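You operate a simulated robot arm through the tools that you are given. There is no shell and no other tool. Be economical: measure what you need, move in short steps, check, and stop when the job is done.

The job below is to be done with a simulated robot arm. You get a single attempt, and the scene is never put back.

## Task
Move the blanking plug to the blue bore and set up route 3 for the 2 GHz filter.
Fine: plug screwed in tight; coax switch and filter knob on their figures.

It is judged by the outcome, as a careful person would: the job done as asked, and still so three seconds after it is handed in. It fails if anything else is knocked over, pushed out of place, dropped, spilled or broken.

## Robot
A 6-joint arm with a two-finger parallel gripper, fixed in place. Base frame: the origin is at the foot of the arm, x ahead of it, y to its left, z up. Units: mm, degrees, N and s.
Its first joint turns from -115.0 to 115.0 degrees. Payload 4.2 kg.
Tool frame: the origin (TCP) lies between the finger pads and is the grasp point; the fingertips stand 23 mm ahead of it; z points along the fingers, y is the line along which they close. Largest opening 94 mm; finger width 38, thickness 10; the body of the gripper, 54 by 96 mm, starts 39 mm behind the TCP.
Orientation is told as [roll, pitch, yaw] about the base's x, y, z axes, in that order, counted from this pose: with the fingers straight down and closing along the base's y, the tool's x points along the base's -x, its y along +y and its z along -z.

## Interface
- The arm moves only by the tool play_rows. Its argument "plan" is one flat list of numbers, 6 for each row, row after row: the shift along the tool's x, y, z in mm, then the turn, a rotation vector about the tool's x, y, z in degrees. In form: [x, y, z, rx, ry, rz, x, y, z, rx, ry, rz, ...]. A call has 1 to 8 rows; each row shifts and turns the commanded pose from where the row before left it, along the tool's axes as they then stand. "claw" is the finger opening in mm, from 0 to 94, set as the call begins (left out, the last holds). Rows are played at 5 a second. More than 50 mm and 8.6 degrees between two rows, or a gripper value outside its range, and nothing of the call is played. A pose out of reach is approached as far as the arm can. The call stops where the force on the tool passes 40 N (or 10 N more than at its start, if that is more) or the arm is blocked; 0.2 s more then pass. Each finger travels about 108 mm/s and halts on what it meets, pressing with about 29 N; the grip force reading is that of the motor and also rises with nothing between the fingers. The clock runs only during rows and for 0.2 s after the last one: add rows that do not move to give the fingers time. It gives the time, the measured TCP pose, the force on the tool (base axes), the opening and the grip force at its end, in the units of the frame above (readings bear some noise).
- Cameras (640 x 400 px; columns grow to the right, rows downward): "scene" is fixed at [48.2, -650.8, 1555.6]; the picture's right is [0.63, -0.78, 0.00], its down [-0.43, -0.35, -0.83] and it looks along [0.65, 0.52, -0.56] (base axes); focal length 312 px, centre (320, 200). "wrist" rides on the gripper at [86, 16, -75] in the tool frame; the picture's right is [-0.18, 0.98, 0.00], its down [-0.58, -0.11, -0.81] and it looks along [-0.79, -0.15, 0.59] (tool axes); focal length 243 px, centre (320, 200). There is no depth. A picture from a camera that has moved, and an enlarged one, comes with that camera's place and axes in the base frame and with its lens.
- camera(camera): a new picture of that camera. The clock stands still meanwhile.
- move_column(by): slides the trunk up (or, below 0, down) by that many mm; the arm rides with it, the base frame stays. It gives what a move gives, with no picture.
- enlarge(camera, box): a new picture of the part [left, top, right, bottom] of that camera's present view, enlarged. The clock stands still meanwhile.
- job_done(): hands the job in; it is judged then, once.

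Go step by step. Nothing tells you positions but the pictures and the camera data: compare them with the known pose of the tool, close in by small moves and look again before you grip or let go. The budget is 120 turns and 76 pictures, counting those below and the enlarged ones. Unless the task says otherwise, let go and move clear before handing in.

The tools are called as name(argument=value, ...) on one line, values as JSON. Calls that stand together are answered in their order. play_rows: Moves the arm, as the interface text tells. Its arguments: {"type":"object","properties":{"plan":{"type":"array","items":{"type":"number"}},"claw":{"type":"number"}},"required":["plan"]} The other tools are called the same way: move_column (by) slides the trunk up or down; camera (camera) takes a picture; enlarge (camera, box) takes an enlarged picture of a part of a camera's view; job_done () hands the job in.

At the start:

```text
t: 0.0
eef_pos: [502.4, 16.4, 1198.0]
ee_rot: [-0.1, 0.0, 0.0]
force: [0.3, 0.0, -0.5]
finger_gap: 93.9
grip_force: 0.2
trunk travel left (down, up): [-800.0, 190.0]
```

scene: 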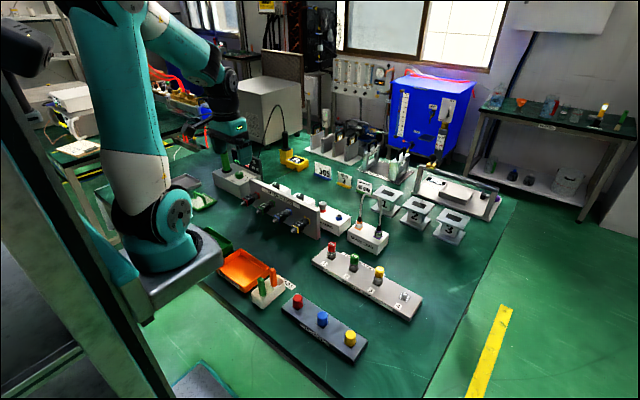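
wrist: 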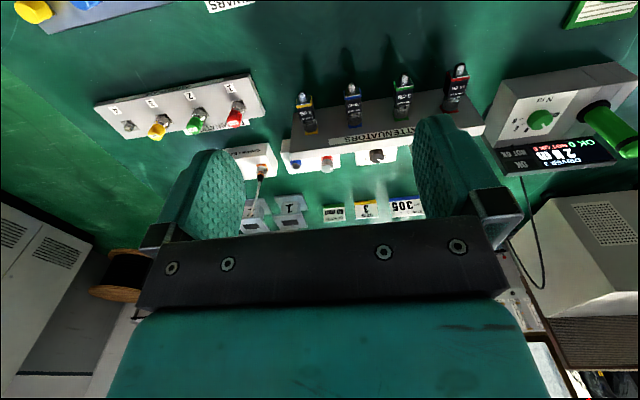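

I see a bench with many fixtures; I need to identify the plug, the blue bore, the coax switch and the filter knob. I'll zoom into the scene view first.

enlarge(camera="scene", box=[200, 230, 440, 380])

enlarge(camera="scene", box=[200, 130, 400, 255])

enlarge(camera="scene", box=[330, 130, 510, 250])

```text
2.67 times, centred on (320, 305) of scene
camera zoom: at [48.2, -650.8, 1555.6], right [0.63, -0.78, 0.0], down [-0.43, -0.35, -0.83], along [0.65, 0.52, -0.56], focal length 832 px, centre (320, -80)
```

zoom: 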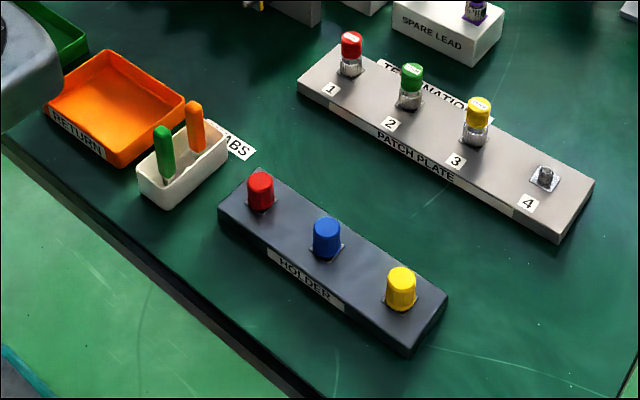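

```text
3.20 times, centred on (300, 192) of scene
camera zoom: at [48.2, -650.8, 1555.6], right [0.63, -0.78, 0.0], down [-0.43, -0.35, -0.83], along [0.65, 0.52, -0.56], focal length 999 px, centre (384, 224)
```

zoom: 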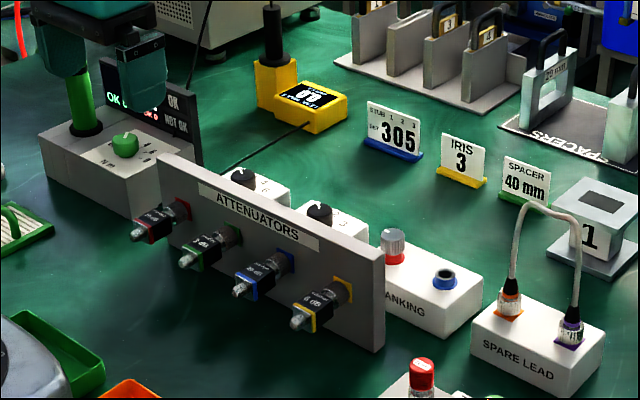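

```text
3.33 times, centred on (420, 190) of scene
camera zoom: at [48.2, -650.8, 1555.6], right [0.63, -0.78, 0.0], down [-0.43, -0.35, -0.83], along [0.65, 0.52, -0.56], focal length 1041 px, centre (-13, 233)
```

zoom: 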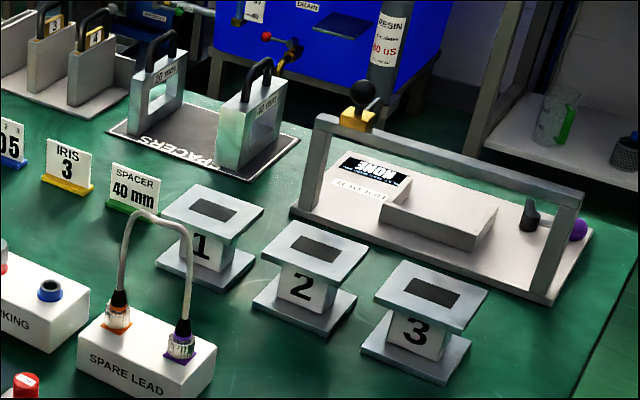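

The blanking block (plug in red bore, blue bore empty) lies behind the attenuator panel beside two black-knob boxes, about x≈800. I'll look closer via the wrist camera.

enlarge(camera="wrist", box=[220, 60, 480, 222])

enlarge(camera="scene", box=[260, 175, 360, 238])

```text
2.46 times, centred on (350, 141) of wrist
camera zoom: at [417.0, 30.6, 1272.8], right [0.18, 0.98, 0.0], down [0.58, -0.11, 0.81], along [0.79, -0.15, -0.59], focal length 597 px, centre (246, 345)
```

zoom: 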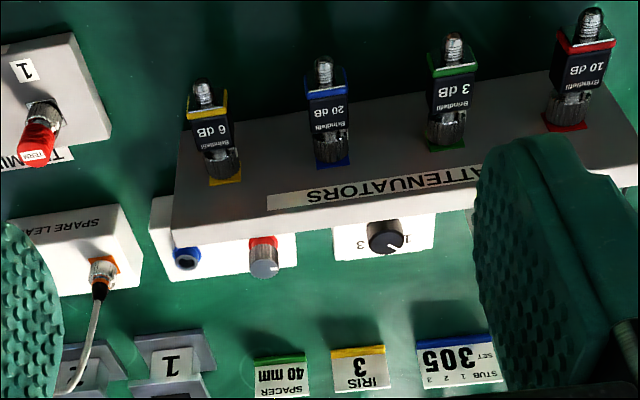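

```text
6.35 times, centred on (310, 206) of scene
camera zoom: at [48.2, -650.8, 1555.6], right [0.63, -0.78, 0.0], down [-0.43, -0.35, -0.83], along [0.65, 0.52, -0.56], focal length 1982 px, centre (384, 159)
```

zoom: 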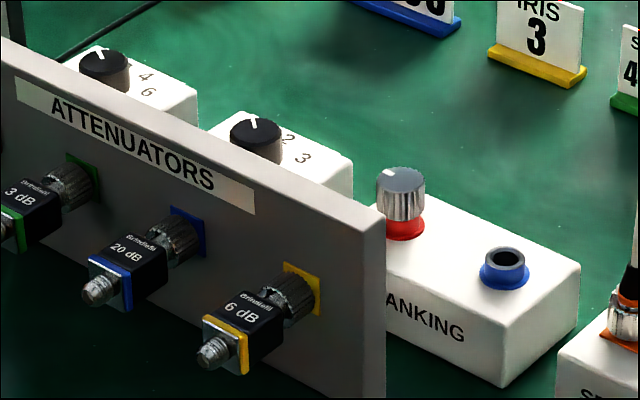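

The middle box shows "1 2 3" (coax switch), the far one 2/4/6 (filter). I move forward and up-close to read them.

play_rows(plan=[-40, 20, 20, 0, 0, 0, -40, 20, 20, 0, 0, 0, -40, 20, 20, 0, 0, 0, -40, 20, 20, 0, 0, 0])

camera(camera="wrist")

```text
t: 1.0
eef_pos: [664.7, 91.5, 1118.8]
ee_rot: [0.0, -0.1, 0.0]
force: [0.0, -0.3, 1.1]
finger_gap: 93.8
grip_force: 0.1
trunk travel left (down, up): [-800.0, 190.0]
```

```text
68 pictures are left
camera wrist: at [579.2, 107.2, 1193.6], right [0.18, 0.98, 0.0], down [0.58, -0.11, 0.81], along [0.79, -0.15, -0.59], focal length 243 px, centre (320, 200)
```

wrist: 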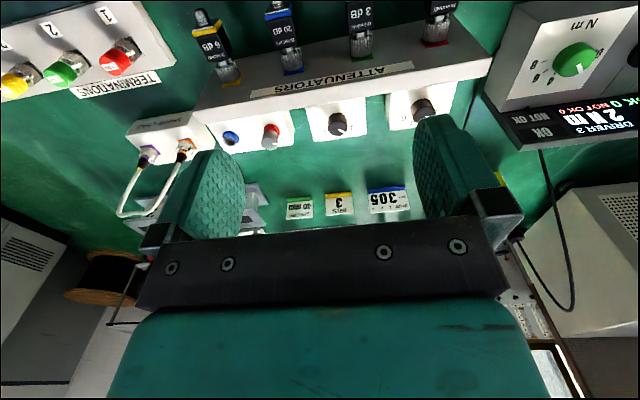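

enlarge(camera="wrist", box=[290, 80, 450, 160])

enlarge(camera="wrist", box=[120, 90, 300, 180])

```text
4.00 times, centred on (370, 120) of wrist
camera zoom: at [579.2, 107.2, 1193.6], right [0.18, 0.98, 0.0], down [0.58, -0.11, 0.81], along [0.79, -0.15, -0.59], focal length 970 px, centre (120, 520)
```

zoom: 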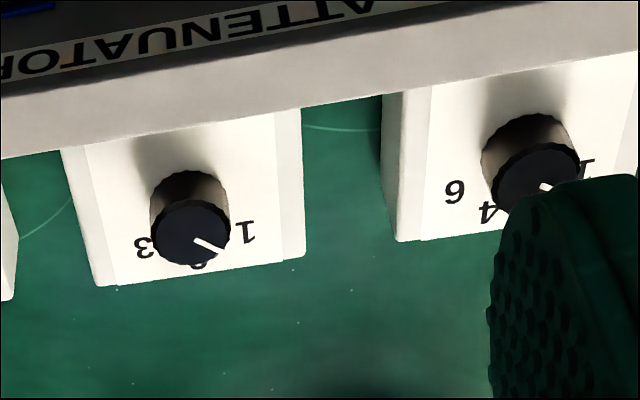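

```text
3.56 times, centred on (210, 135) of wrist
camera zoom: at [579.2, 107.2, 1193.6], right [0.18, 0.98, 0.0], down [0.58, -0.11, 0.81], along [0.79, -0.15, -0.59], focal length 863 px, centre (711, 431)
```

zoom: 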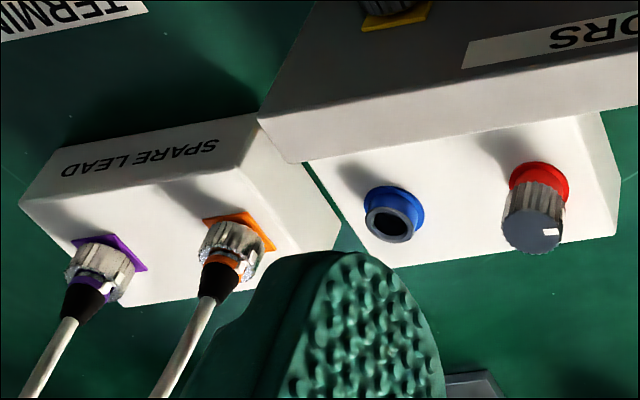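

The switch pointer sits between 1 and 2; the filter knob dial is partly hidden. I move over the filter to see its dial.

play_rows(plan=[-20, 40, 10, 0, 0, 0, -20, 40, 10, 0, 0, 0, 0, 40, 10, 0, 0, 0])

camera(camera="wrist")

```text
t: 1.8
eef_pos: [704.0, 213.0, 1089.0]
ee_rot: [0.0, 0.0, 0.0]
force: [0.0, -1.3, -0.1]
finger_gap: 94.0
grip_force: 0.2
trunk travel left (down, up): [-800.0, 190.0]
```

```text
65 pictures are left
camera wrist: at [618.6, 228.7, 1164.5], right [0.18, 0.98, 0.0], down [0.58, -0.11, 0.81], along [0.79, -0.15, -0.59], focal length 243 px, centre (320, 200)
```

wrist: 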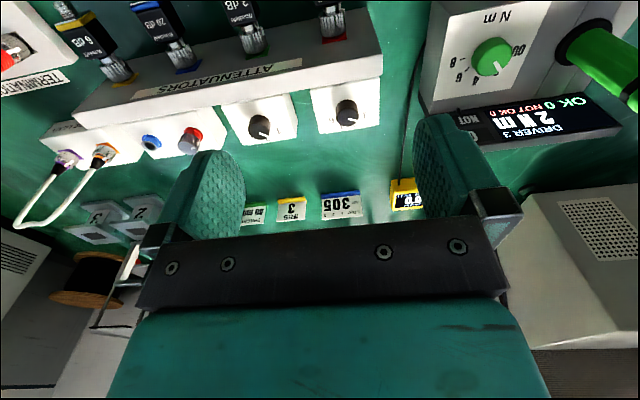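

enlarge(camera="wrist", box=[200, 70, 400, 160])

enlarge(camera="wrist", box=[20, 80, 220, 180])

```text
3.20 times, centred on (300, 115) of wrist
camera zoom: at [618.6, 228.7, 1164.5], right [0.18, 0.98, 0.0], down [0.58, -0.11, 0.81], along [0.79, -0.15, -0.59], focal length 776 px, centre (384, 472)
```

zoom: 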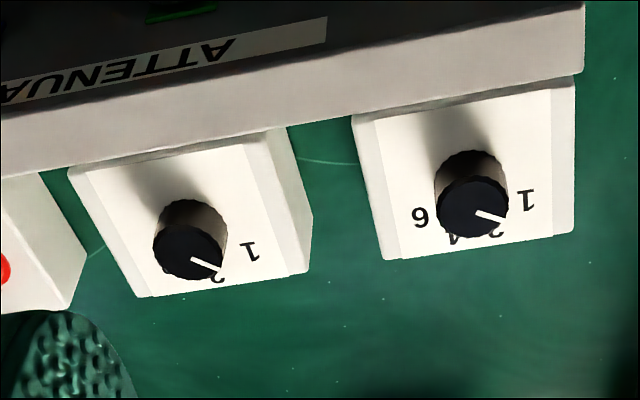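

```text
3.20 times, centred on (120, 130) of wrist
camera zoom: at [618.6, 228.7, 1164.5], right [0.18, 0.98, 0.0], down [0.58, -0.11, 0.81], along [0.79, -0.15, -0.59], focal length 776 px, centre (960, 424)
```

zoom: 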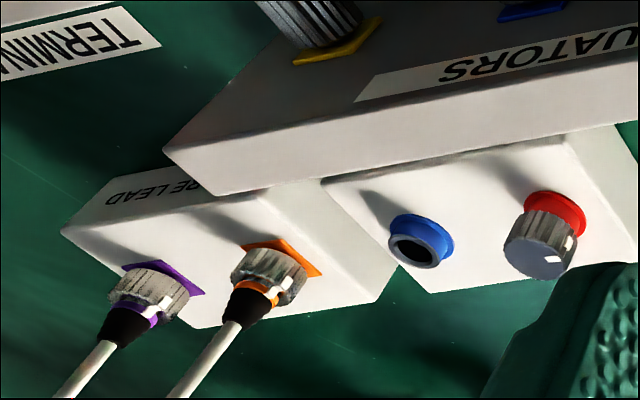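

Dials read: switch 1‑2‑3, filter 1‑2‑4‑6, figures arranged clockwise around the far side. I take the knobs' tops at about (841, 88, 850) and (838, 222, 850), plug top at (843,-33,862), and blue bore (838,-111,845). I'll tilt the tool to look down more steeply for exact angles.

play_rows(plan=[-12, -34, 30, 0, 0, 0, -12, -34, 30, 0, 0, 0, -12, -34, 30, 0, 0, 0, 0, 0, 0, 0, 8, 0, 0, 0, 0, 0, 8, 0, 0, 0, 0, 0, 8, 0])

camera(camera="wrist")

```text
t: 3.2
eef_pos: [737.2, 111.8, 996.6]
ee_rot: [-0.2, 23.7, -0.1]
force: [-0.6, 1.0, 0.1]
finger_gap: 93.8
grip_force: 0.0
trunk travel left (down, up): [-800.0, 190.0]
```

```text
62 pictures are left
camera wrist: at [690.2, 127.1, 1101.1], right [0.17, 0.98, -0.08], down [0.86, -0.11, 0.5], along [0.49, -0.15, -0.86], focal length 243 px, centre (320, 200)
```

wrist: 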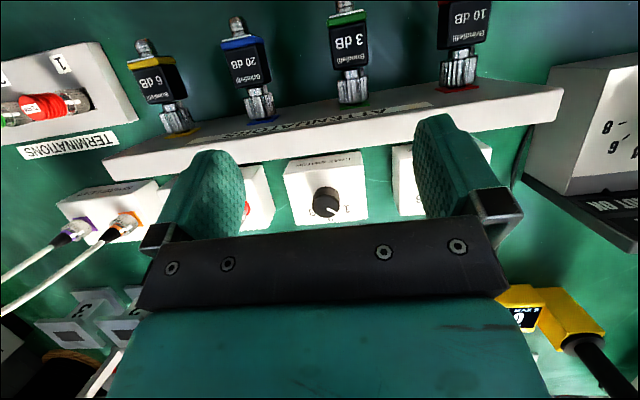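

enlarge(camera="wrist", box=[275, 145, 375, 235])

```text
4.44 times, centred on (325, 190) of wrist
camera zoom: at [690.2, 127.1, 1101.1], right [0.17, 0.98, -0.08], down [0.86, -0.11, 0.5], along [0.49, -0.15, -0.86], focal length 1078 px, centre (298, 244)
```

zoom: 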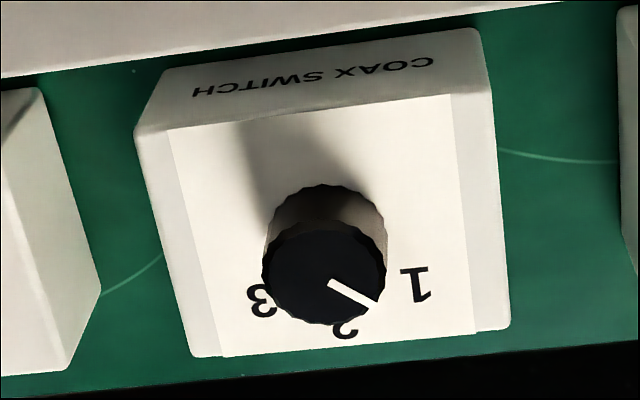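

Switch is on 1 now (pointer ≈50° left of centre); 3 lies ≈100° clockwise from it. I'll straighten the tool and go above the switch knob to pin down its position.

play_rows(plan=[0, 0, 0, 0, -8, 0, 0, 0, 0, 0, -8, 0, 0, 0, 0, 0, -7.9, 0, -45, -10, 12, 0, 0, 0, -48, -10, 25, 0, 0, 0, 0, 0, 0, 0, 0, 0])

camera(camera="wrist")

```text
refused: row 5 steps farther than a row can; nothing moved
```

```text
60 pictures are left
camera wrist: at [690.2, 127.1, 1101.1], right [0.17, 0.98, -0.08], down [0.86, -0.11, 0.5], along [0.49, -0.15, -0.86], focal length 243 px, centre (320, 200)
```

wrist: 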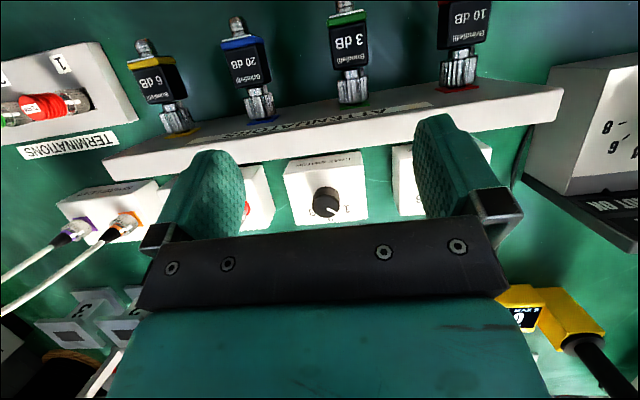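

A row was over 50 mm; I split it up.

play_rows(plan=[0, 0, 0, 0, -8, 0, 0, 0, 0, 0, -8, 0, 0, 0, 0, 0, -7.8, 0, -31, -7, 12, 0, 0, 0, -31, -7, 12, 0, 0, 0, -31, -7, 12, 0, 0, 0, 0, 0, 0, 0, 0, 0])

camera(camera="wrist")

```text
t: 4.8
eef_pos: [831.7, 91.8, 961.4]
ee_rot: [0.0, 0.3, 0.0]
force: [-0.8, -0.1, -0.2]
finger_gap: 93.9
grip_force: 0.1
trunk travel left (down, up): [-800.0, 190.0]
```

```text
59 pictures are left
camera wrist: at [746.4, 106.9, 1036.0], right [0.18, 0.98, 0.0], down [0.58, -0.11, 0.8], along [0.79, -0.15, -0.59], focal length 243 px, centre (320, 200)
```

wrist: 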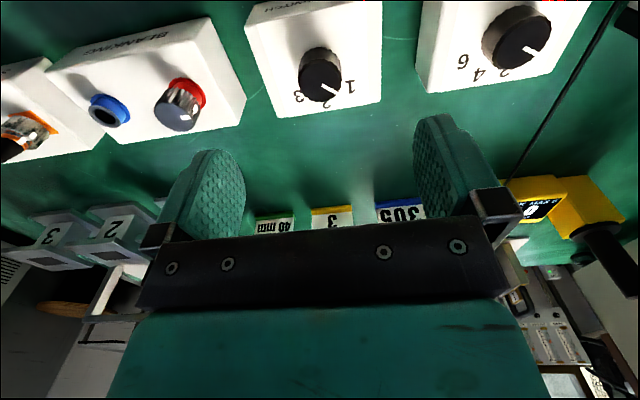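

The knob is nicely on the finger centreline. I descend partway to fix its height and x.

play_rows(plan=[-3, -1, 25, 0, 0, 0, -3, -1, 25, 0, 0, 0, 0, 0, 10, 0, 0, 0, 0, 0, 0, 0, 0, 0])

camera(camera="wrist")

camera(camera="scene")

```text
t: 5.8
eef_pos: [837.0, 90.4, 900.7]
ee_rot: [0.0, 0.2, 0.1]
force: [1.3, 0.7, -0.1]
finger_gap: 94.2
grip_force: 0.0
trunk travel left (down, up): [-800.0, 190.0]
```

```text
58 pictures are left
camera wrist: at [751.6, 105.4, 976.3], right [0.18, 0.98, 0.0], down [0.58, -0.11, 0.8], along [0.79, -0.15, -0.59], focal length 243 px, centre (320, 200)
```

wrist: 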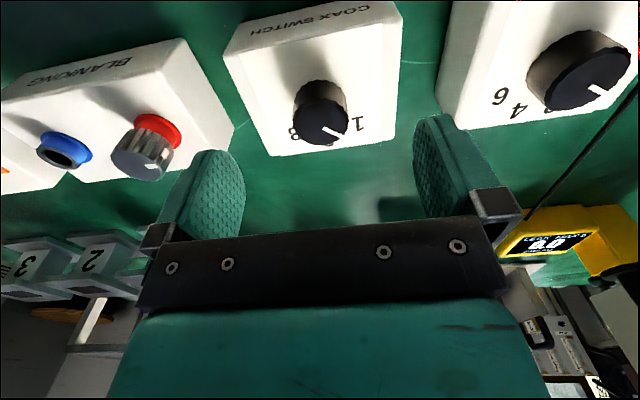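

```text
57 pictures are left
```

scene: 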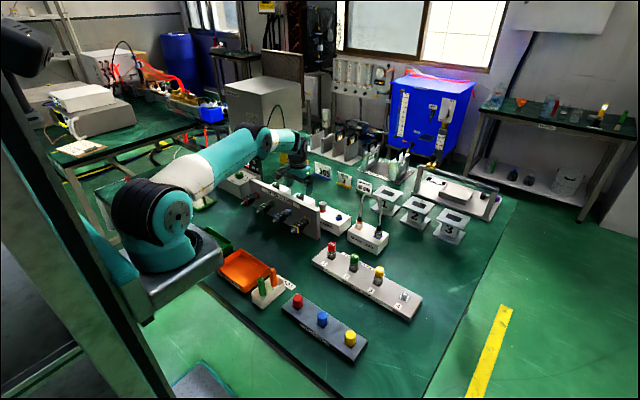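

enlarge(camera="scene", box=[250, 120, 350, 245])

enlarge(camera="wrist", box=[210, 0, 430, 170])

```text
3.20 times, centred on (300, 182) of scene
camera zoom: at [48.2, -650.8, 1555.6], right [0.63, -0.78, 0.0], down [-0.43, -0.35, -0.83], along [0.65, 0.52, -0.56], focal length 999 px, centre (384, 256)
```

zoom: 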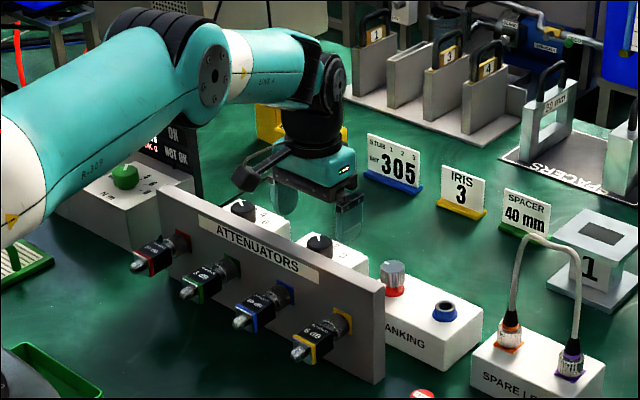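

```text
2.35 times, centred on (320, 85) of wrist
camera zoom: at [751.6, 105.4, 976.3], right [0.18, 0.98, 0.0], down [0.58, -0.11, 0.8], along [0.79, -0.15, -0.59], focal length 571 px, centre (320, 471)
```

zoom: 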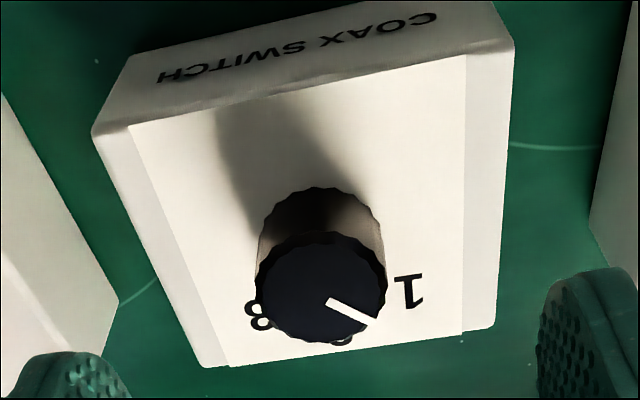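

The camera bracket on the gripper would hang over the attenuator panel at yaw 0, so I'll yaw the tool 40° clockwise first, centring on the knob at (844, 88.5) with fingers at 54 mm.

play_rows(plan=[-7, -2, 0, 0, 0, 8, 0, 0, 0, 0, 0, 8, 0, 0, 0, 0, 0, 8, 0, 0, 0, 0, 0, 8, 0, 0, 0, 0, 0, 8, 0, 0, 20, 0, 0, 0, 0, 0, 0, 0, 0, 0], claw=54)

camera(camera="wrist")

enlarge(camera="scene", box=[250, 150, 350, 240])

```text
t: 7.4
eef_pos: [844.2, 87.9, 880.0]
ee_rot: [-0.1, 0.2, -40.1]
force: [0.1, -0.4, 0.7]
finger_gap: 53.7
grip_force: 0.0
trunk travel left (down, up): [-800.0, 190.0]
```

```text
54 pictures are left
camera wrist: at [789.5, 155.3, 955.9], right [0.77, 0.63, 0.0], down [0.38, -0.46, 0.8], along [0.51, -0.62, -0.59], focal length 243 px, centre (320, 200)
```

wrist: 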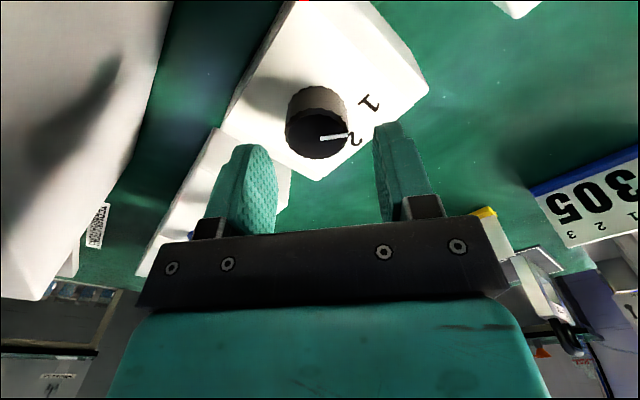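

```text
4.44 times, centred on (300, 195) of scene
camera zoom: at [48.2, -650.8, 1555.6], right [0.63, -0.78, 0.0], down [-0.43, -0.35, -0.83], along [0.65, 0.52, -0.56], focal length 1388 px, centre (409, 222)
```

zoom: 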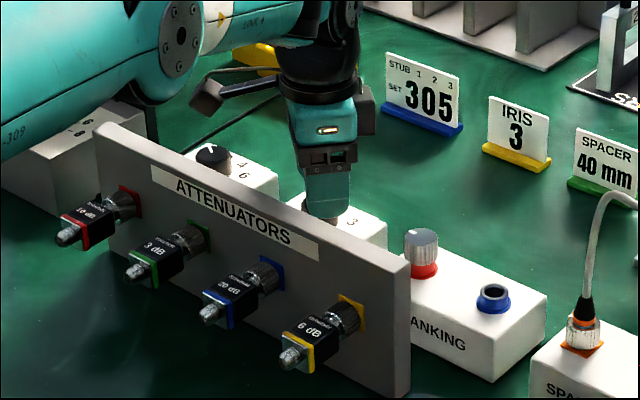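

The knob stays centred after the yaw, confirming the axis and top z≈845. I descend to straddle it.

play_rows(plan=[0, 0, 8, 0, 0, 0, 0, 0, 7, 0, 0, 0, 0, 0, 6, 0, 0, 0, 0, 0, 0, 0, 0, 0])

camera(camera="wrist")

```text
t: 8.4
eef_pos: [844.2, 87.9, 859.6]
ee_rot: [-0.1, 0.2, -39.9]
force: [-0.1, 0.0, 0.8]
finger_gap: 53.9
grip_force: 0.1
trunk travel left (down, up): [-800.0, 190.0]
```

```text
52 pictures are left
camera wrist: at [789.3, 155.1, 935.6], right [0.77, 0.63, 0.0], down [0.38, -0.46, 0.81], along [0.51, -0.62, -0.59], focal length 243 px, centre (320, 200)
```

wrist: 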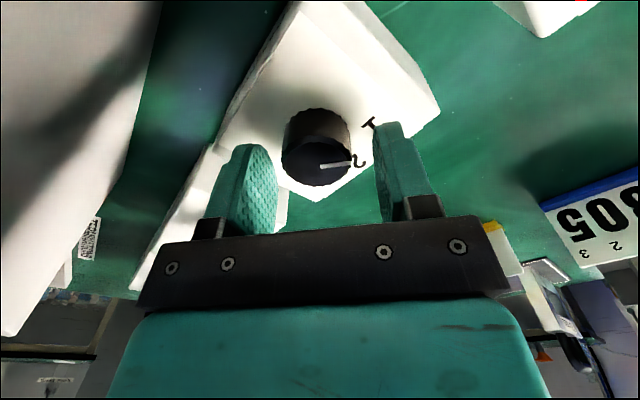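

play_rows(plan=[0, 0, 3, 0, 0, 0, 0, 0, 3, 0, 0, 0, 0, 0, 0, 0, 0, 0])

enlarge(camera="wrist", box=[200, 60, 440, 210])

enlarge(camera="scene", box=[290, 165, 350, 225])

```text
t: 9.2
eef_pos: [843.3, 86.6, 854.4]
ee_rot: [-0.1, 0.2, -40.0]
force: [-0.1, 0.1, 0.3]
finger_gap: 54.2
grip_force: 0.1
trunk travel left (down, up): [-800.0, 190.0]
```

```text
2.67 times, centred on (320, 135) of wrist
camera zoom: at [788.0, 154.2, 930.1], right [0.77, 0.63, 0.0], down [0.38, -0.46, 0.8], along [0.51, -0.62, -0.59], focal length 647 px, centre (320, 373)
```

zoom: 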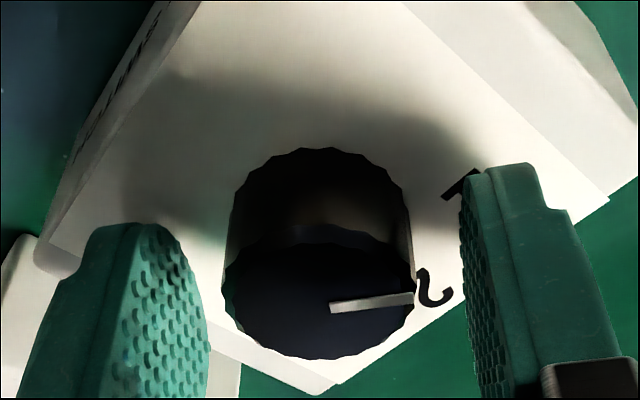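

```text
6.67 times, centred on (320, 195) of scene
camera zoom: at [48.2, -650.8, 1555.6], right [0.63, -0.78, 0.0], down [-0.43, -0.35, -0.83], along [0.65, 0.52, -0.56], focal length 2081 px, centre (320, 233)
```

zoom: 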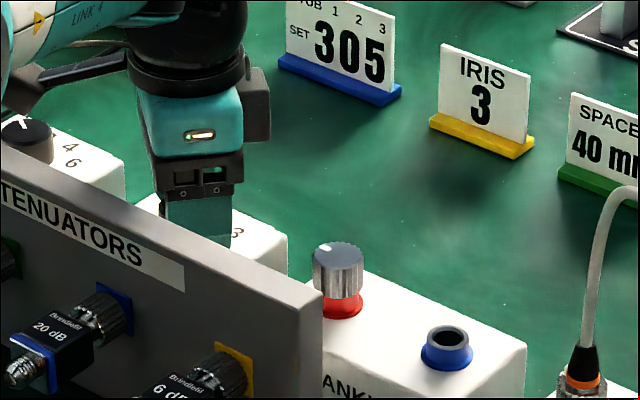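

The fingers straddle the knob, though the arm is right at its reach limit here. I raise 4 mm, close and check.

play_rows(plan=[0, 0, -4, 0, 0, 0, 0, 0, 0, 0, 0, 0])

play_rows(plan=[0, 0, 0, 0, 0, 0, 0, 0, 0, 0, 0, 0, 0, 0, 0, 0, 0, 0], claw=20)

```text
t: 9.8
eef_pos: [843.8, 86.9, 858.4]
ee_rot: [0.0, 0.2, -40.0]
force: [-0.1, 0.0, -0.4]
finger_gap: 54.1
grip_force: 0.0
trunk travel left (down, up): [-800.0, 190.0]
```

```text
t: 10.6
eef_pos: [842.2, 87.1, 858.2]
ee_rot: [-0.1, 0.2, -40.0]
force: [-4.7, -3.0, 0.0]
finger_gap: 33.7
grip_force: 44.9
trunk travel left (down, up): [-800.0, 190.0]
```

Knob gripped (33.7 mm). Turning clockwise in two parts.

play_rows(plan=[0, 0, 0, 0, 0, 7, 0, 0, 0, 0, 0, 7, 0, 0, 0, 0, 0, 7, 0, 0, 0, 0, 0, 7, 0, 0, 0, 0, 0, 7, 0, 0, 0, 0, 0, 7, 0, 0, 0, 0, 0, 7, 0, 0, 0, 0, 0, 0])

camera(camera="wrist")

```text
t: 12.2
eef_pos: [840.3, 86.9, 859.0]
ee_rot: [-0.8, -0.2, -86.9]
force: [-15.1, -10.5, 11.9]
finger_gap: 33.7
grip_force: 44.9
trunk travel left (down, up): [-800.0, 190.0]
stopped in row 7: the force on the tool passed its limit (the readings are from after the stop); the commanded pose is now the measured one
```

```text
49 pictures are left
camera wrist: at [853.8, 172.9, 933.0], right [0.99, -0.13, -0.01], down [-0.06, -0.58, 0.81], along [-0.11, -0.8, -0.59], focal length 243 px, centre (320, 200)
```

wrist: 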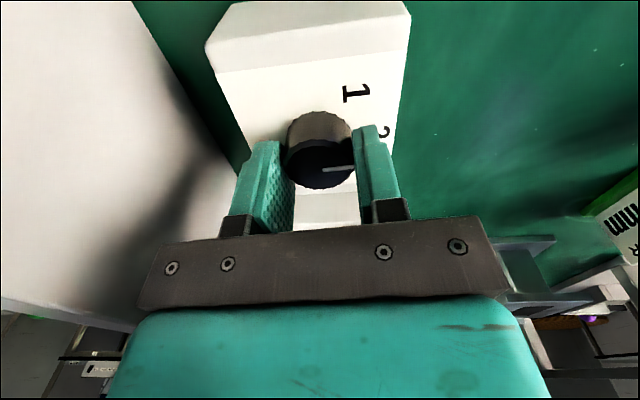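

The knob turns with the fingers (now about at 2); the TCP self-centred, so I carry on clockwise.

play_rows(plan=[0, 0, 0, 0, 0, 0, 0, 0, 0, 0, 0, 7, 0, 0, 0, 0, 0, 7, 0, 0, 0, 0, 0, 7, 0, 0, 0, 0, 0, 7, 0, 0, 0, 0, 0, 0])

camera(camera="wrist")

```text
t: 13.4
eef_pos: [839.1, 87.7, 858.2]
ee_rot: [-0.9, -0.6, -112.4]
force: [-18.9, -7.0, 16.0]
finger_gap: 33.9
grip_force: 44.9
trunk travel left (down, up): [-800.0, 190.0]
stopped in row 5: the force on the tool passed its limit (the readings are from after the stop); the commanded pose is now the measured one
```

```text
48 pictures are left
camera wrist: at [889.2, 160.2, 932.0], right [0.84, -0.54, -0.01], down [-0.31, -0.49, 0.81], along [-0.45, -0.68, -0.58], focal length 243 px, centre (320, 200)
```

wrist: 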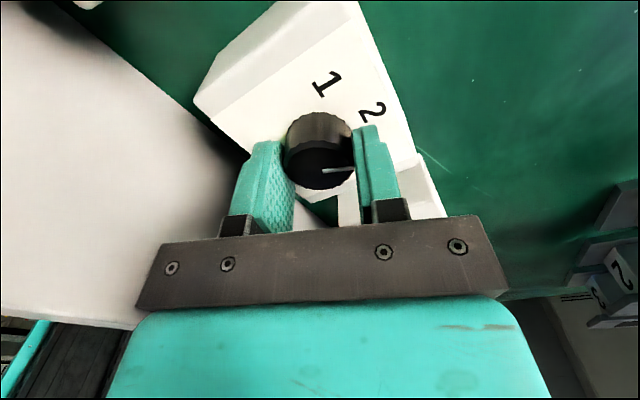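

Force rose again, so I release to relax and check whether the box stayed put.

play_rows(plan=[0, 0, 0, 0, 0, 0, 0, 0, 0, 0, 0, 0], claw=54)

play_rows(plan=[0, 0, -15, 0, 0, 0, 0, 0, -15, 0, 0, 0, 0, 0, 0, 0, 0, 0])

camera(camera="wrist")

enlarge(camera="scene", box=[260, 160, 360, 250])

```text
t: 14.0
eef_pos: [840.3, 87.0, 856.8]
ee_rot: [-0.6, -0.5, -112.3]
force: [0.1, -0.6, -0.4]
finger_gap: 54.1
grip_force: 0.1
trunk travel left (down, up): [-800.0, 190.0]
```

```text
t: 14.8
eef_pos: [840.8, 86.2, 886.6]
ee_rot: [-0.8, -0.5, -112.3]
force: [0.4, 0.1, 0.1]
finger_gap: 54.0
grip_force: 0.0
trunk travel left (down, up): [-800.0, 190.0]
```

```text
47 pictures are left
camera wrist: at [890.5, 160.3, 960.4], right [0.84, -0.54, -0.01], down [-0.31, -0.49, 0.81], along [-0.45, -0.68, -0.58], focal length 243 px, centre (320, 200)
```

wrist: 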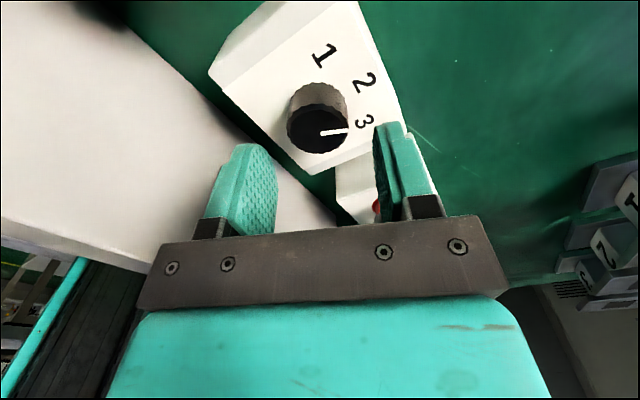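

```text
4.44 times, centred on (310, 205) of scene
camera zoom: at [48.2, -650.8, 1555.6], right [0.63, -0.78, 0.0], down [-0.43, -0.35, -0.83], along [0.65, 0.52, -0.56], focal length 1388 px, centre (364, 178)
```

zoom: 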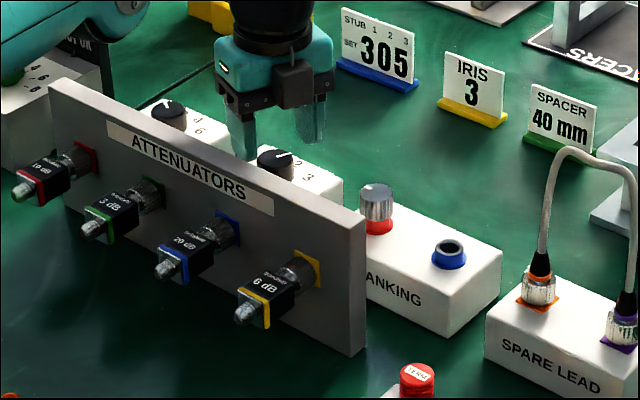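

enlarge(camera="wrist", box=[250, 30, 410, 180])

```text
2.67 times, centred on (330, 105) of wrist
camera zoom: at [890.5, 160.3, 960.4], right [0.84, -0.54, -0.01], down [-0.31, -0.49, 0.81], along [-0.45, -0.68, -0.58], focal length 647 px, centre (293, 453)
```

zoom: 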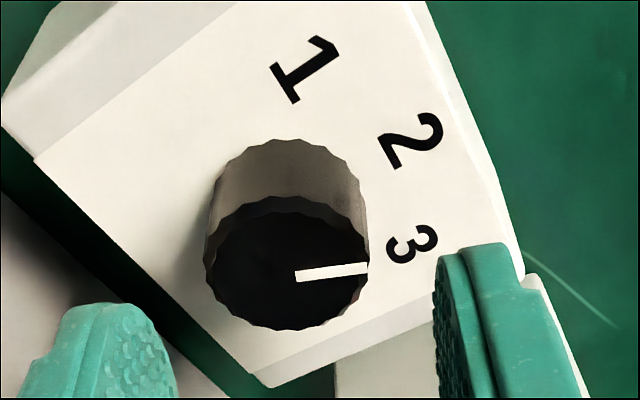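

The box hasn't moved; the pointer is roughly halfway between 2 and 3, needing about 25° more clockwise. I back the wrist off to yaw −70, level it, and descend to regrip.

play_rows(plan=[0, 0, 0, 0.77, 0.55, -6, 0, 0, 0, 0, 0, -7, 0, 0, 0, 0, 0, -7, 0, 0, 0, 0, 0, -7, 0, 0, 0, 0, 0, -7, 0, 0, 0, 0, 0, -8, 0, 0, 0, 0, 0, 0])

enlarge(camera="wrist", box=[220, 30, 420, 180])

```text
t: 16.4
eef_pos: [840.7, 86.8, 885.3]
ee_rot: [-1.2, 1.0, -70.2]
force: [-0.2, -0.2, 0.6]
finger_gap: 53.8
grip_force: 0.0
trunk travel left (down, up): [-800.0, 190.0]
```

```text
2.67 times, centred on (320, 105) of wrist
camera zoom: at [830.1, 171.8, 962.9], right [0.99, 0.16, -0.02], down [0.12, -0.59, 0.8], along [0.11, -0.79, -0.6], focal length 647 px, centre (320, 453)
```

zoom: 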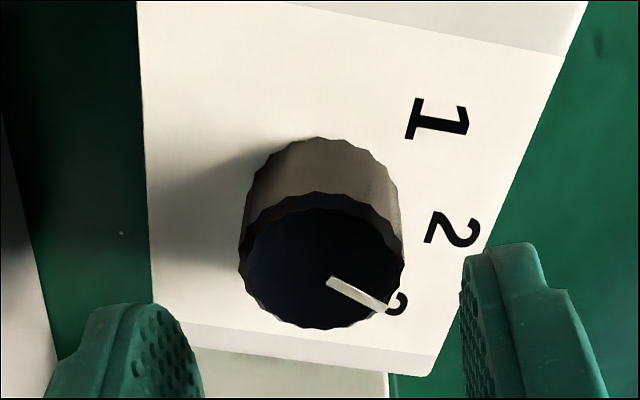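

By plane geometry the pointer is near −25°, with figure 3 near −50°. I level, descend and regrip.

play_rows(plan=[0, 0, 0, -1.2, -1, 0, 0, 0, 10, 0, 0, 0, 0, 0, 10, 0, 0, 0, 0, 0, 7, 0, 0, 0, 0, 0, 0, 0, 0, 0])

play_rows(plan=[0, 0, 0, 0, 0, 0, 0, 0, 0, 0, 0, 0, 0, 0, 0, 0, 0, 0], claw=24)

```text
t: 17.6
eef_pos: [841.0, 87.4, 860.0]
ee_rot: [0.0, 0.0, -70.3]
force: [0.3, 0.2, 0.6]
finger_gap: 54.0
grip_force: 0.1
trunk travel left (down, up): [-800.0, 190.0]
```

```text
t: 18.4
eef_pos: [841.4, 87.7, 860.5]
ee_rot: [0.0, 0.0, -70.3]
force: [0.6, 0.2, -1.3]
finger_gap: 32.5
grip_force: 45.1
trunk travel left (down, up): [-800.0, 190.0]
```

Gripped well centred with almost no side force; turn 25° clockwise.

play_rows(plan=[0, 0, 0, 0, 0, 5, 0, 0, 0, 0, 0, 5, 0, 0, 0, 0, 0, 5, 0, 0, 0, 0, 0, 5, 0, 0, 0, 0, 0, 5, 0, 0, 0, 0, 0, 0])

play_rows(plan=[0, 0, 0, 0, 0, 0, 0, 0, 0, 0, 0, 0], claw=54)

play_rows(plan=[0, 0, -20, 0, 0, 0, 0, 0, -20, 0, 0, 0, 0, 0, 0, 0, 0, 0])

enlarge(camera="wrist", box=[220, 10, 420, 160])

enlarge(camera="scene", box=[270, 170, 350, 230])

```text
t: 19.8
eef_pos: [840.2, 87.2, 860.1]
ee_rot: [-0.1, 0.0, -95.3]
force: [-16.5, -0.7, 0.7]
finger_gap: 32.8
grip_force: 45.4
trunk travel left (down, up): [-800.0, 190.0]
```

```text
t: 20.4
eef_pos: [841.8, 86.5, 860.0]
ee_rot: [0.1, 0.0, -95.3]
force: [-0.1, 0.1, 0.1]
finger_gap: 54.1
grip_force: 0.1
trunk travel left (down, up): [-800.0, 190.0]
```

```text
t: 21.2
eef_pos: [841.8, 86.9, 900.4]
ee_rot: [0.0, 0.0, -95.2]
force: [-0.6, 0.2, -0.2]
finger_gap: 54.0
grip_force: 0.1
trunk travel left (down, up): [-800.0, 190.0]
```

```text
2.67 times, centred on (320, 85) of wrist
camera zoom: at [866.7, 170.6, 975.2], right [0.96, -0.27, 0.0], down [-0.16, -0.57, 0.81], along [-0.22, -0.78, -0.59], focal length 647 px, centre (320, 507)
```

zoom: 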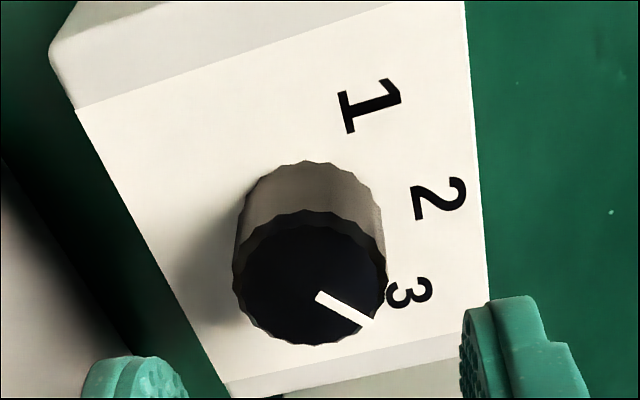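

```text
6.67 times, centred on (310, 200) of scene
camera zoom: at [48.2, -650.8, 1555.6], right [0.63, -0.78, 0.0], down [-0.43, -0.35, -0.83], along [0.65, 0.52, -0.56], focal length 2081 px, centre (387, 200)
```

zoom: 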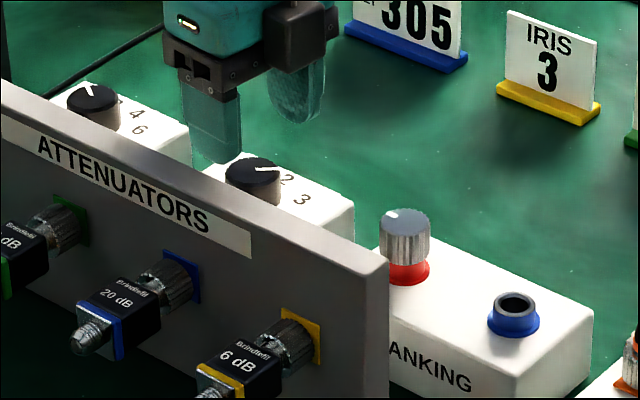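

Switch pointer now sits on 3 (≈ −50°). Next is the filter knob at about (838, 229), r≈868, slightly beyond reach, so I check how the trunk carriage sits relative to the table.

enlarge(camera="scene", box=[60, 130, 300, 400])

```text
1.48 times, centred on (180, 265) of scene
camera zoom: at [48.2, -650.8, 1555.6], right [0.63, -0.78, 0.0], down [-0.43, -0.35, -0.83], along [0.65, 0.52, -0.56], focal length 462 px, centre (527, 104)
```

zoom: 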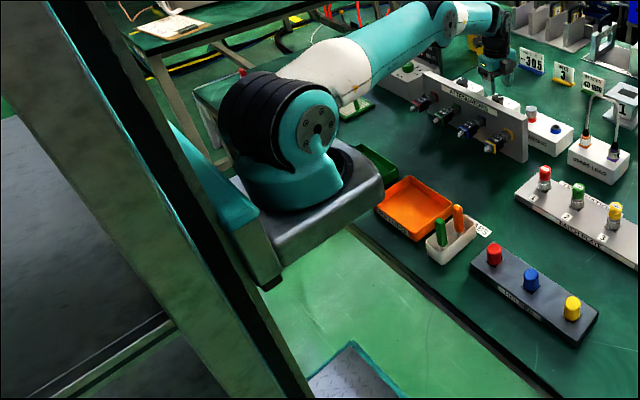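

The display panel of the driver is at y≥380, so the camera can stay on the +y side. I rise and move above the filter knob.

play_rows(plan=[0, 0, -30, 0, 0, 0, 36, -4, 0, 0, 0, 0, 35, -4, 0, 0, 0, 0, 35, -4, 0, 0, 0, 0, 35, -4, 0, 0, 0, 0, 0, 0, 0, 0, 0, 0])

camera(camera="wrist")

```text
t: 22.6
eef_pos: [807.7, 213.4, 935.3]
ee_rot: [-0.1, -0.1, -95.3]
force: [0.3, 0.2, 0.2]
finger_gap: 54.1
grip_force: 0.1
out of reach, approached as far as the arm can: row 3, 4, 5
trunk travel left (down, up): [-800.0, 190.0]
```

```text
40 pictures are left
camera wrist: at [832.4, 297.6, 1009.9], right [0.96, -0.27, 0.0], down [-0.16, -0.57, 0.81], along [-0.22, -0.78, -0.59], focal length 243 px, centre (320, 200)
```

wrist: 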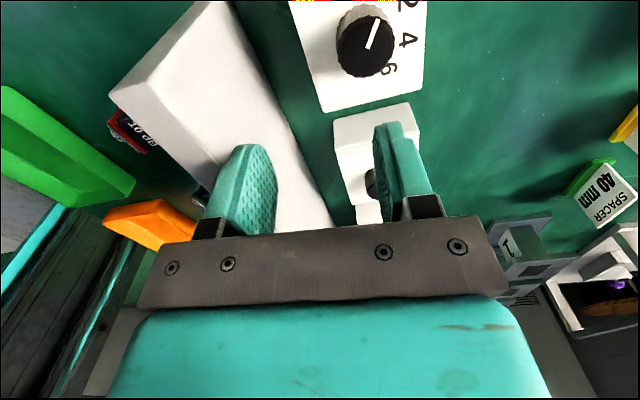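

The knob (842, 227) is ~20 mm beyond flat reach. I'll yaw to −125° (camera on the far side) and lean the tool 7° outward, which brings the wrist inward.

play_rows(plan=[0, 0, 0, 0, 0, 7.5, 0, 0, 0, 0, 0, 7.5, 0, 0, 0, 0, 0, 7.5, 0, 0, 0, 0, 0, 7.2, 0, 0, 0, -2.25, 2.7, 0, 0, 0, 0, -2.25, 2.7, 0, 0, 0, 0, 0, 0, 0])

camera(camera="wrist")

```text
t: 24.2
eef_pos: [807.2, 214.9, 933.8]
ee_rot: [4.5, 5.5, -124.8]
force: [0.1, -0.6, 0.1]
finger_gap: 54.1
grip_force: 0.0
trunk travel left (down, up): [-800.0, 190.0]
```

```text
39 pictures are left
camera wrist: at [861.4, 272.3, 1018.9], right [0.7, -0.72, 0.06], down [-0.51, -0.44, 0.74], along [-0.5, -0.54, -0.67], focal length 243 px, centre (320, 200)
```

wrist: 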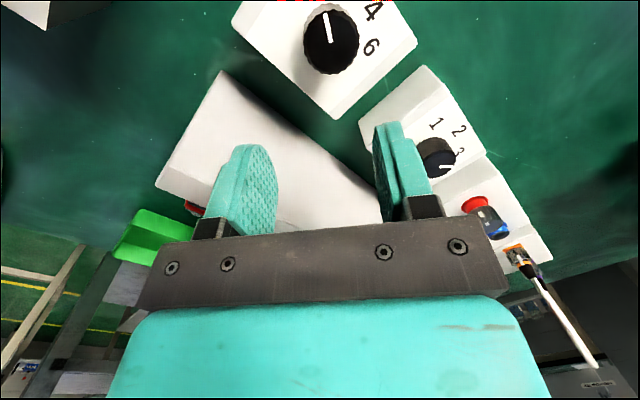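

play_rows(plan=[13.2, 8.5, 19, 0, 0, 0, 13.2, 8.5, 19.1, 0, 0, 0, 0, 0, 0, 0, 0, 0, 0, 0, 0, 0, 0, 0])

camera(camera="wrist")

```text
t: 25.2
eef_pos: [822.7, 219.3, 904.5]
ee_rot: [4.4, 5.4, -124.8]
force: [-0.4, 0.0, 0.0]
finger_gap: 54.0
grip_force: 0.0
out of reach, approached as far as the arm can: row 2
trunk travel left (down, up): [-800.0, 190.0]
```

```text
38 pictures are left
camera wrist: at [877.0, 277.3, 989.1], right [0.7, -0.72, 0.06], down [-0.51, -0.44, 0.74], along [-0.5, -0.54, -0.67], focal length 243 px, centre (320, 200)
```

wrist: 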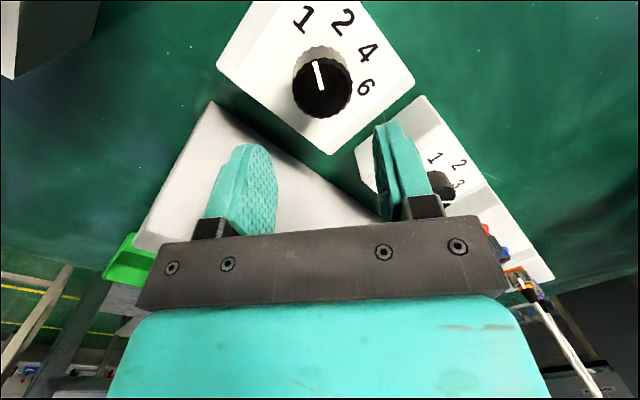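

The reach is still ~15 mm short. I grab a close view of the dial for angles, then raise the trunk 120 mm (the limit grows as the arm works lower relative to its shoulder).

enlarge(camera="wrist", box=[210, 0, 420, 160])

move_column(by=120)

```text
2.50 times, centred on (315, 80) of wrist
camera zoom: at [877.0, 277.3, 989.1], right [0.7, -0.72, 0.06], down [-0.51, -0.44, 0.74], along [-0.5, -0.54, -0.67], focal length 606 px, centre (332, 500)
```

zoom: 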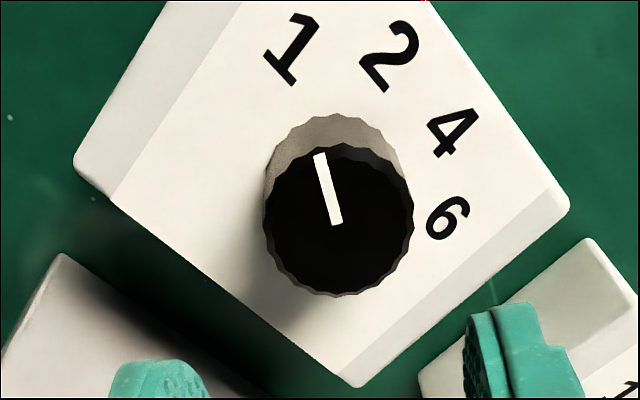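

```text
t: 26.7
eef_pos: [822.4, 220.0, 1025.2]
ee_rot: [4.5, 5.5, -124.8]
force: [0.0, -0.2, -0.2]
finger_gap: 53.8
grip_force: 0.1
trunk travel left (down, up): [-920.0, 70.0]
```

Filter figures sit near +62, +20, −22, −62°, pointer is on 1 (≈59°), so 2 is ≈40° clockwise. I lean 4° more and come back down to the knob.

play_rows(plan=[0, 0, 0, -2.57, 3.07, 0, -5.85, -4.9, 39.3, 0, 0, 0, -5.85, -4.9, 39.3, 0, 0, 0, -5.85, -4.9, 39.3, 0, 0, 0, 14.4, 8.2, 18.4, 0, 0, 0, 0, 0, 0, 0, 0, 0])

camera(camera="wrist")

```text
t: 28.1
eef_pos: [804.9, 210.0, 918.5]
ee_rot: [7.1, 8.5, -124.6]
force: [0.2, -0.1, -0.1]
finger_gap: 54.0
grip_force: 0.1
out of reach, approached as far as the arm can: row 3, 4, 5
trunk travel left (down, up): [-920.0, 70.0]
```

```text
36 pictures are left
camera wrist: at [854.7, 266.6, 1006.6], right [0.69, -0.72, 0.09], down [-0.56, -0.45, 0.69], along [-0.45, -0.53, -0.72], focal length 243 px, centre (320, 200)
```

wrist: 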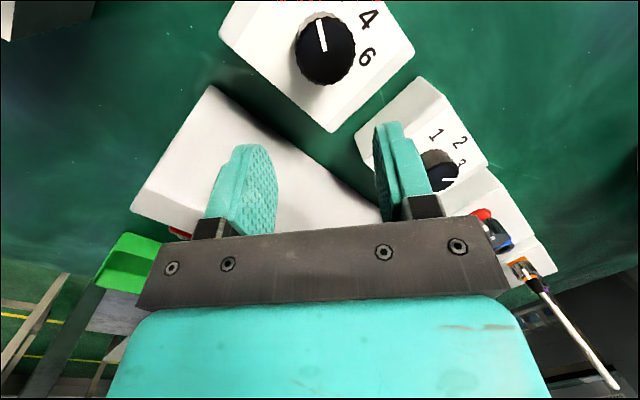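

Raising made it worse, so the shoulder is well above the wrist; the trunk must go slightly lower instead. I level the lean toward the knob (14°), rise, and lower the trunk to 40 mm below its start.

play_rows(plan=[0, 0, 0, -0.8, 3.0, 0, 8.2, 5.65, -40, 0, 0, 0, 8.2, 5.65, -40, 0, 0, 0, 8.2, 5.65, -40, 0, 0, 0, 8.2, 5.65, -40, 0, 0, 0, 0, 0, 0, 0, 0, 6, 0, 0, 0, 0, 0, 0])

```text
t: 29.7
eef_pos: [807.1, 211.4, 1082.7]
ee_rot: [6.7, 12.1, -130.1]
force: [0.0, -0.6, -0.3]
finger_gap: 54.1
grip_force: 0.0
trunk travel left (down, up): [-920.0, 70.0]
```

move_column(by=-160)

enlarge(camera="scene", box=[60, 130, 360, 330])

camera(camera="wrist")

```text
t: 31.5
eef_pos: [806.9, 212.3, 922.0]
ee_rot: [6.7, 12.2, -130.2]
force: [0.0, 1.0, 0.8]
finger_gap: 53.7
grip_force: 0.0
trunk travel left (down, up): [-760.0, 230.0]
```

```text
2.00 times, centred on (210, 230) of scene
camera zoom: at [48.2, -650.8, 1555.6], right [0.63, -0.78, 0.0], down [-0.43, -0.35, -0.83], along [0.65, 0.52, -0.56], focal length 624 px, centre (540, 140)
```

zoom: 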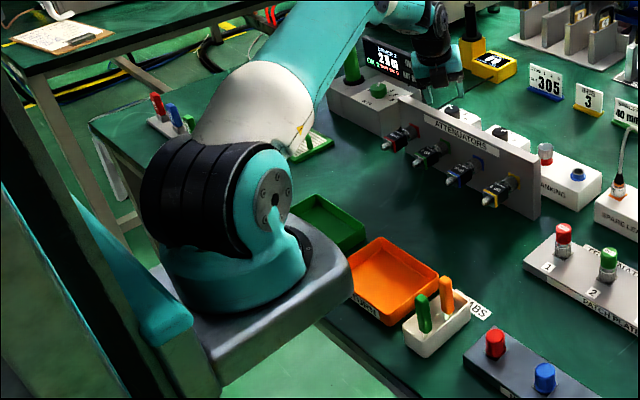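

```text
34 pictures are left
camera wrist: at [857.3, 258.1, 1015.7], right [0.61, -0.79, 0.07], down [-0.63, -0.43, 0.65], along [-0.48, -0.44, -0.76], focal length 243 px, centre (320, 200)
```

wrist: 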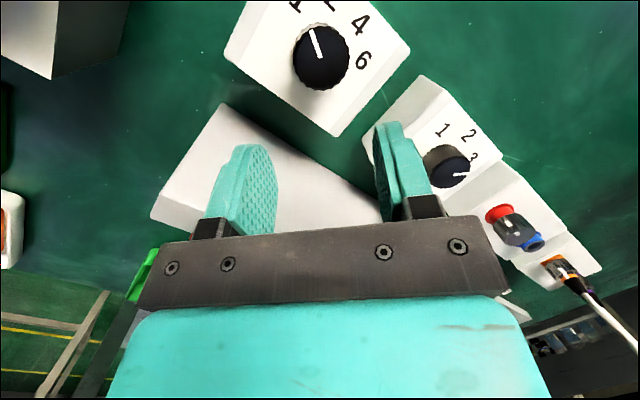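

Carriage still clears the table. Now moving out over the filter knob at z≈885.

play_rows(plan=[12.5, 5.3, 22.4, 0, 0, 0, 12.4, 5.4, 22.5, 0, 0, 0, 0, 0, 0, 0, 0, 0, 0, 0, 0, 0, 0, 0])

camera(camera="wrist")

```text
t: 32.5
eef_pos: [840.8, 223.8, 885.3]
ee_rot: [6.7, 12.2, -130.1]
force: [-0.5, 0.2, -0.1]
finger_gap: 54.0
grip_force: 0.1
trunk travel left (down, up): [-760.0, 230.0]
```

```text
33 pictures are left
camera wrist: at [892.0, 271.3, 977.6], right [0.61, -0.79, 0.07], down [-0.63, -0.43, 0.65], along [-0.48, -0.44, -0.76], focal length 243 px, centre (320, 200)
```

wrist: 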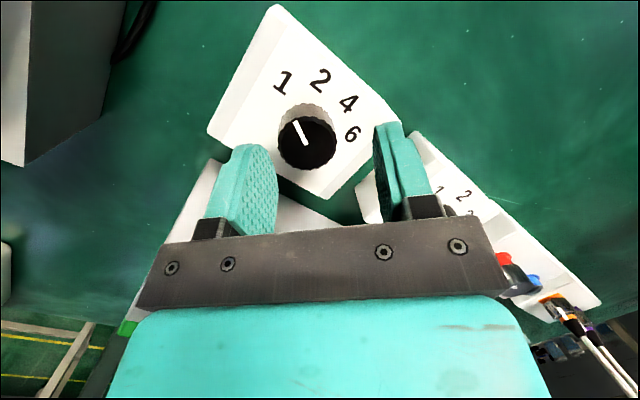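

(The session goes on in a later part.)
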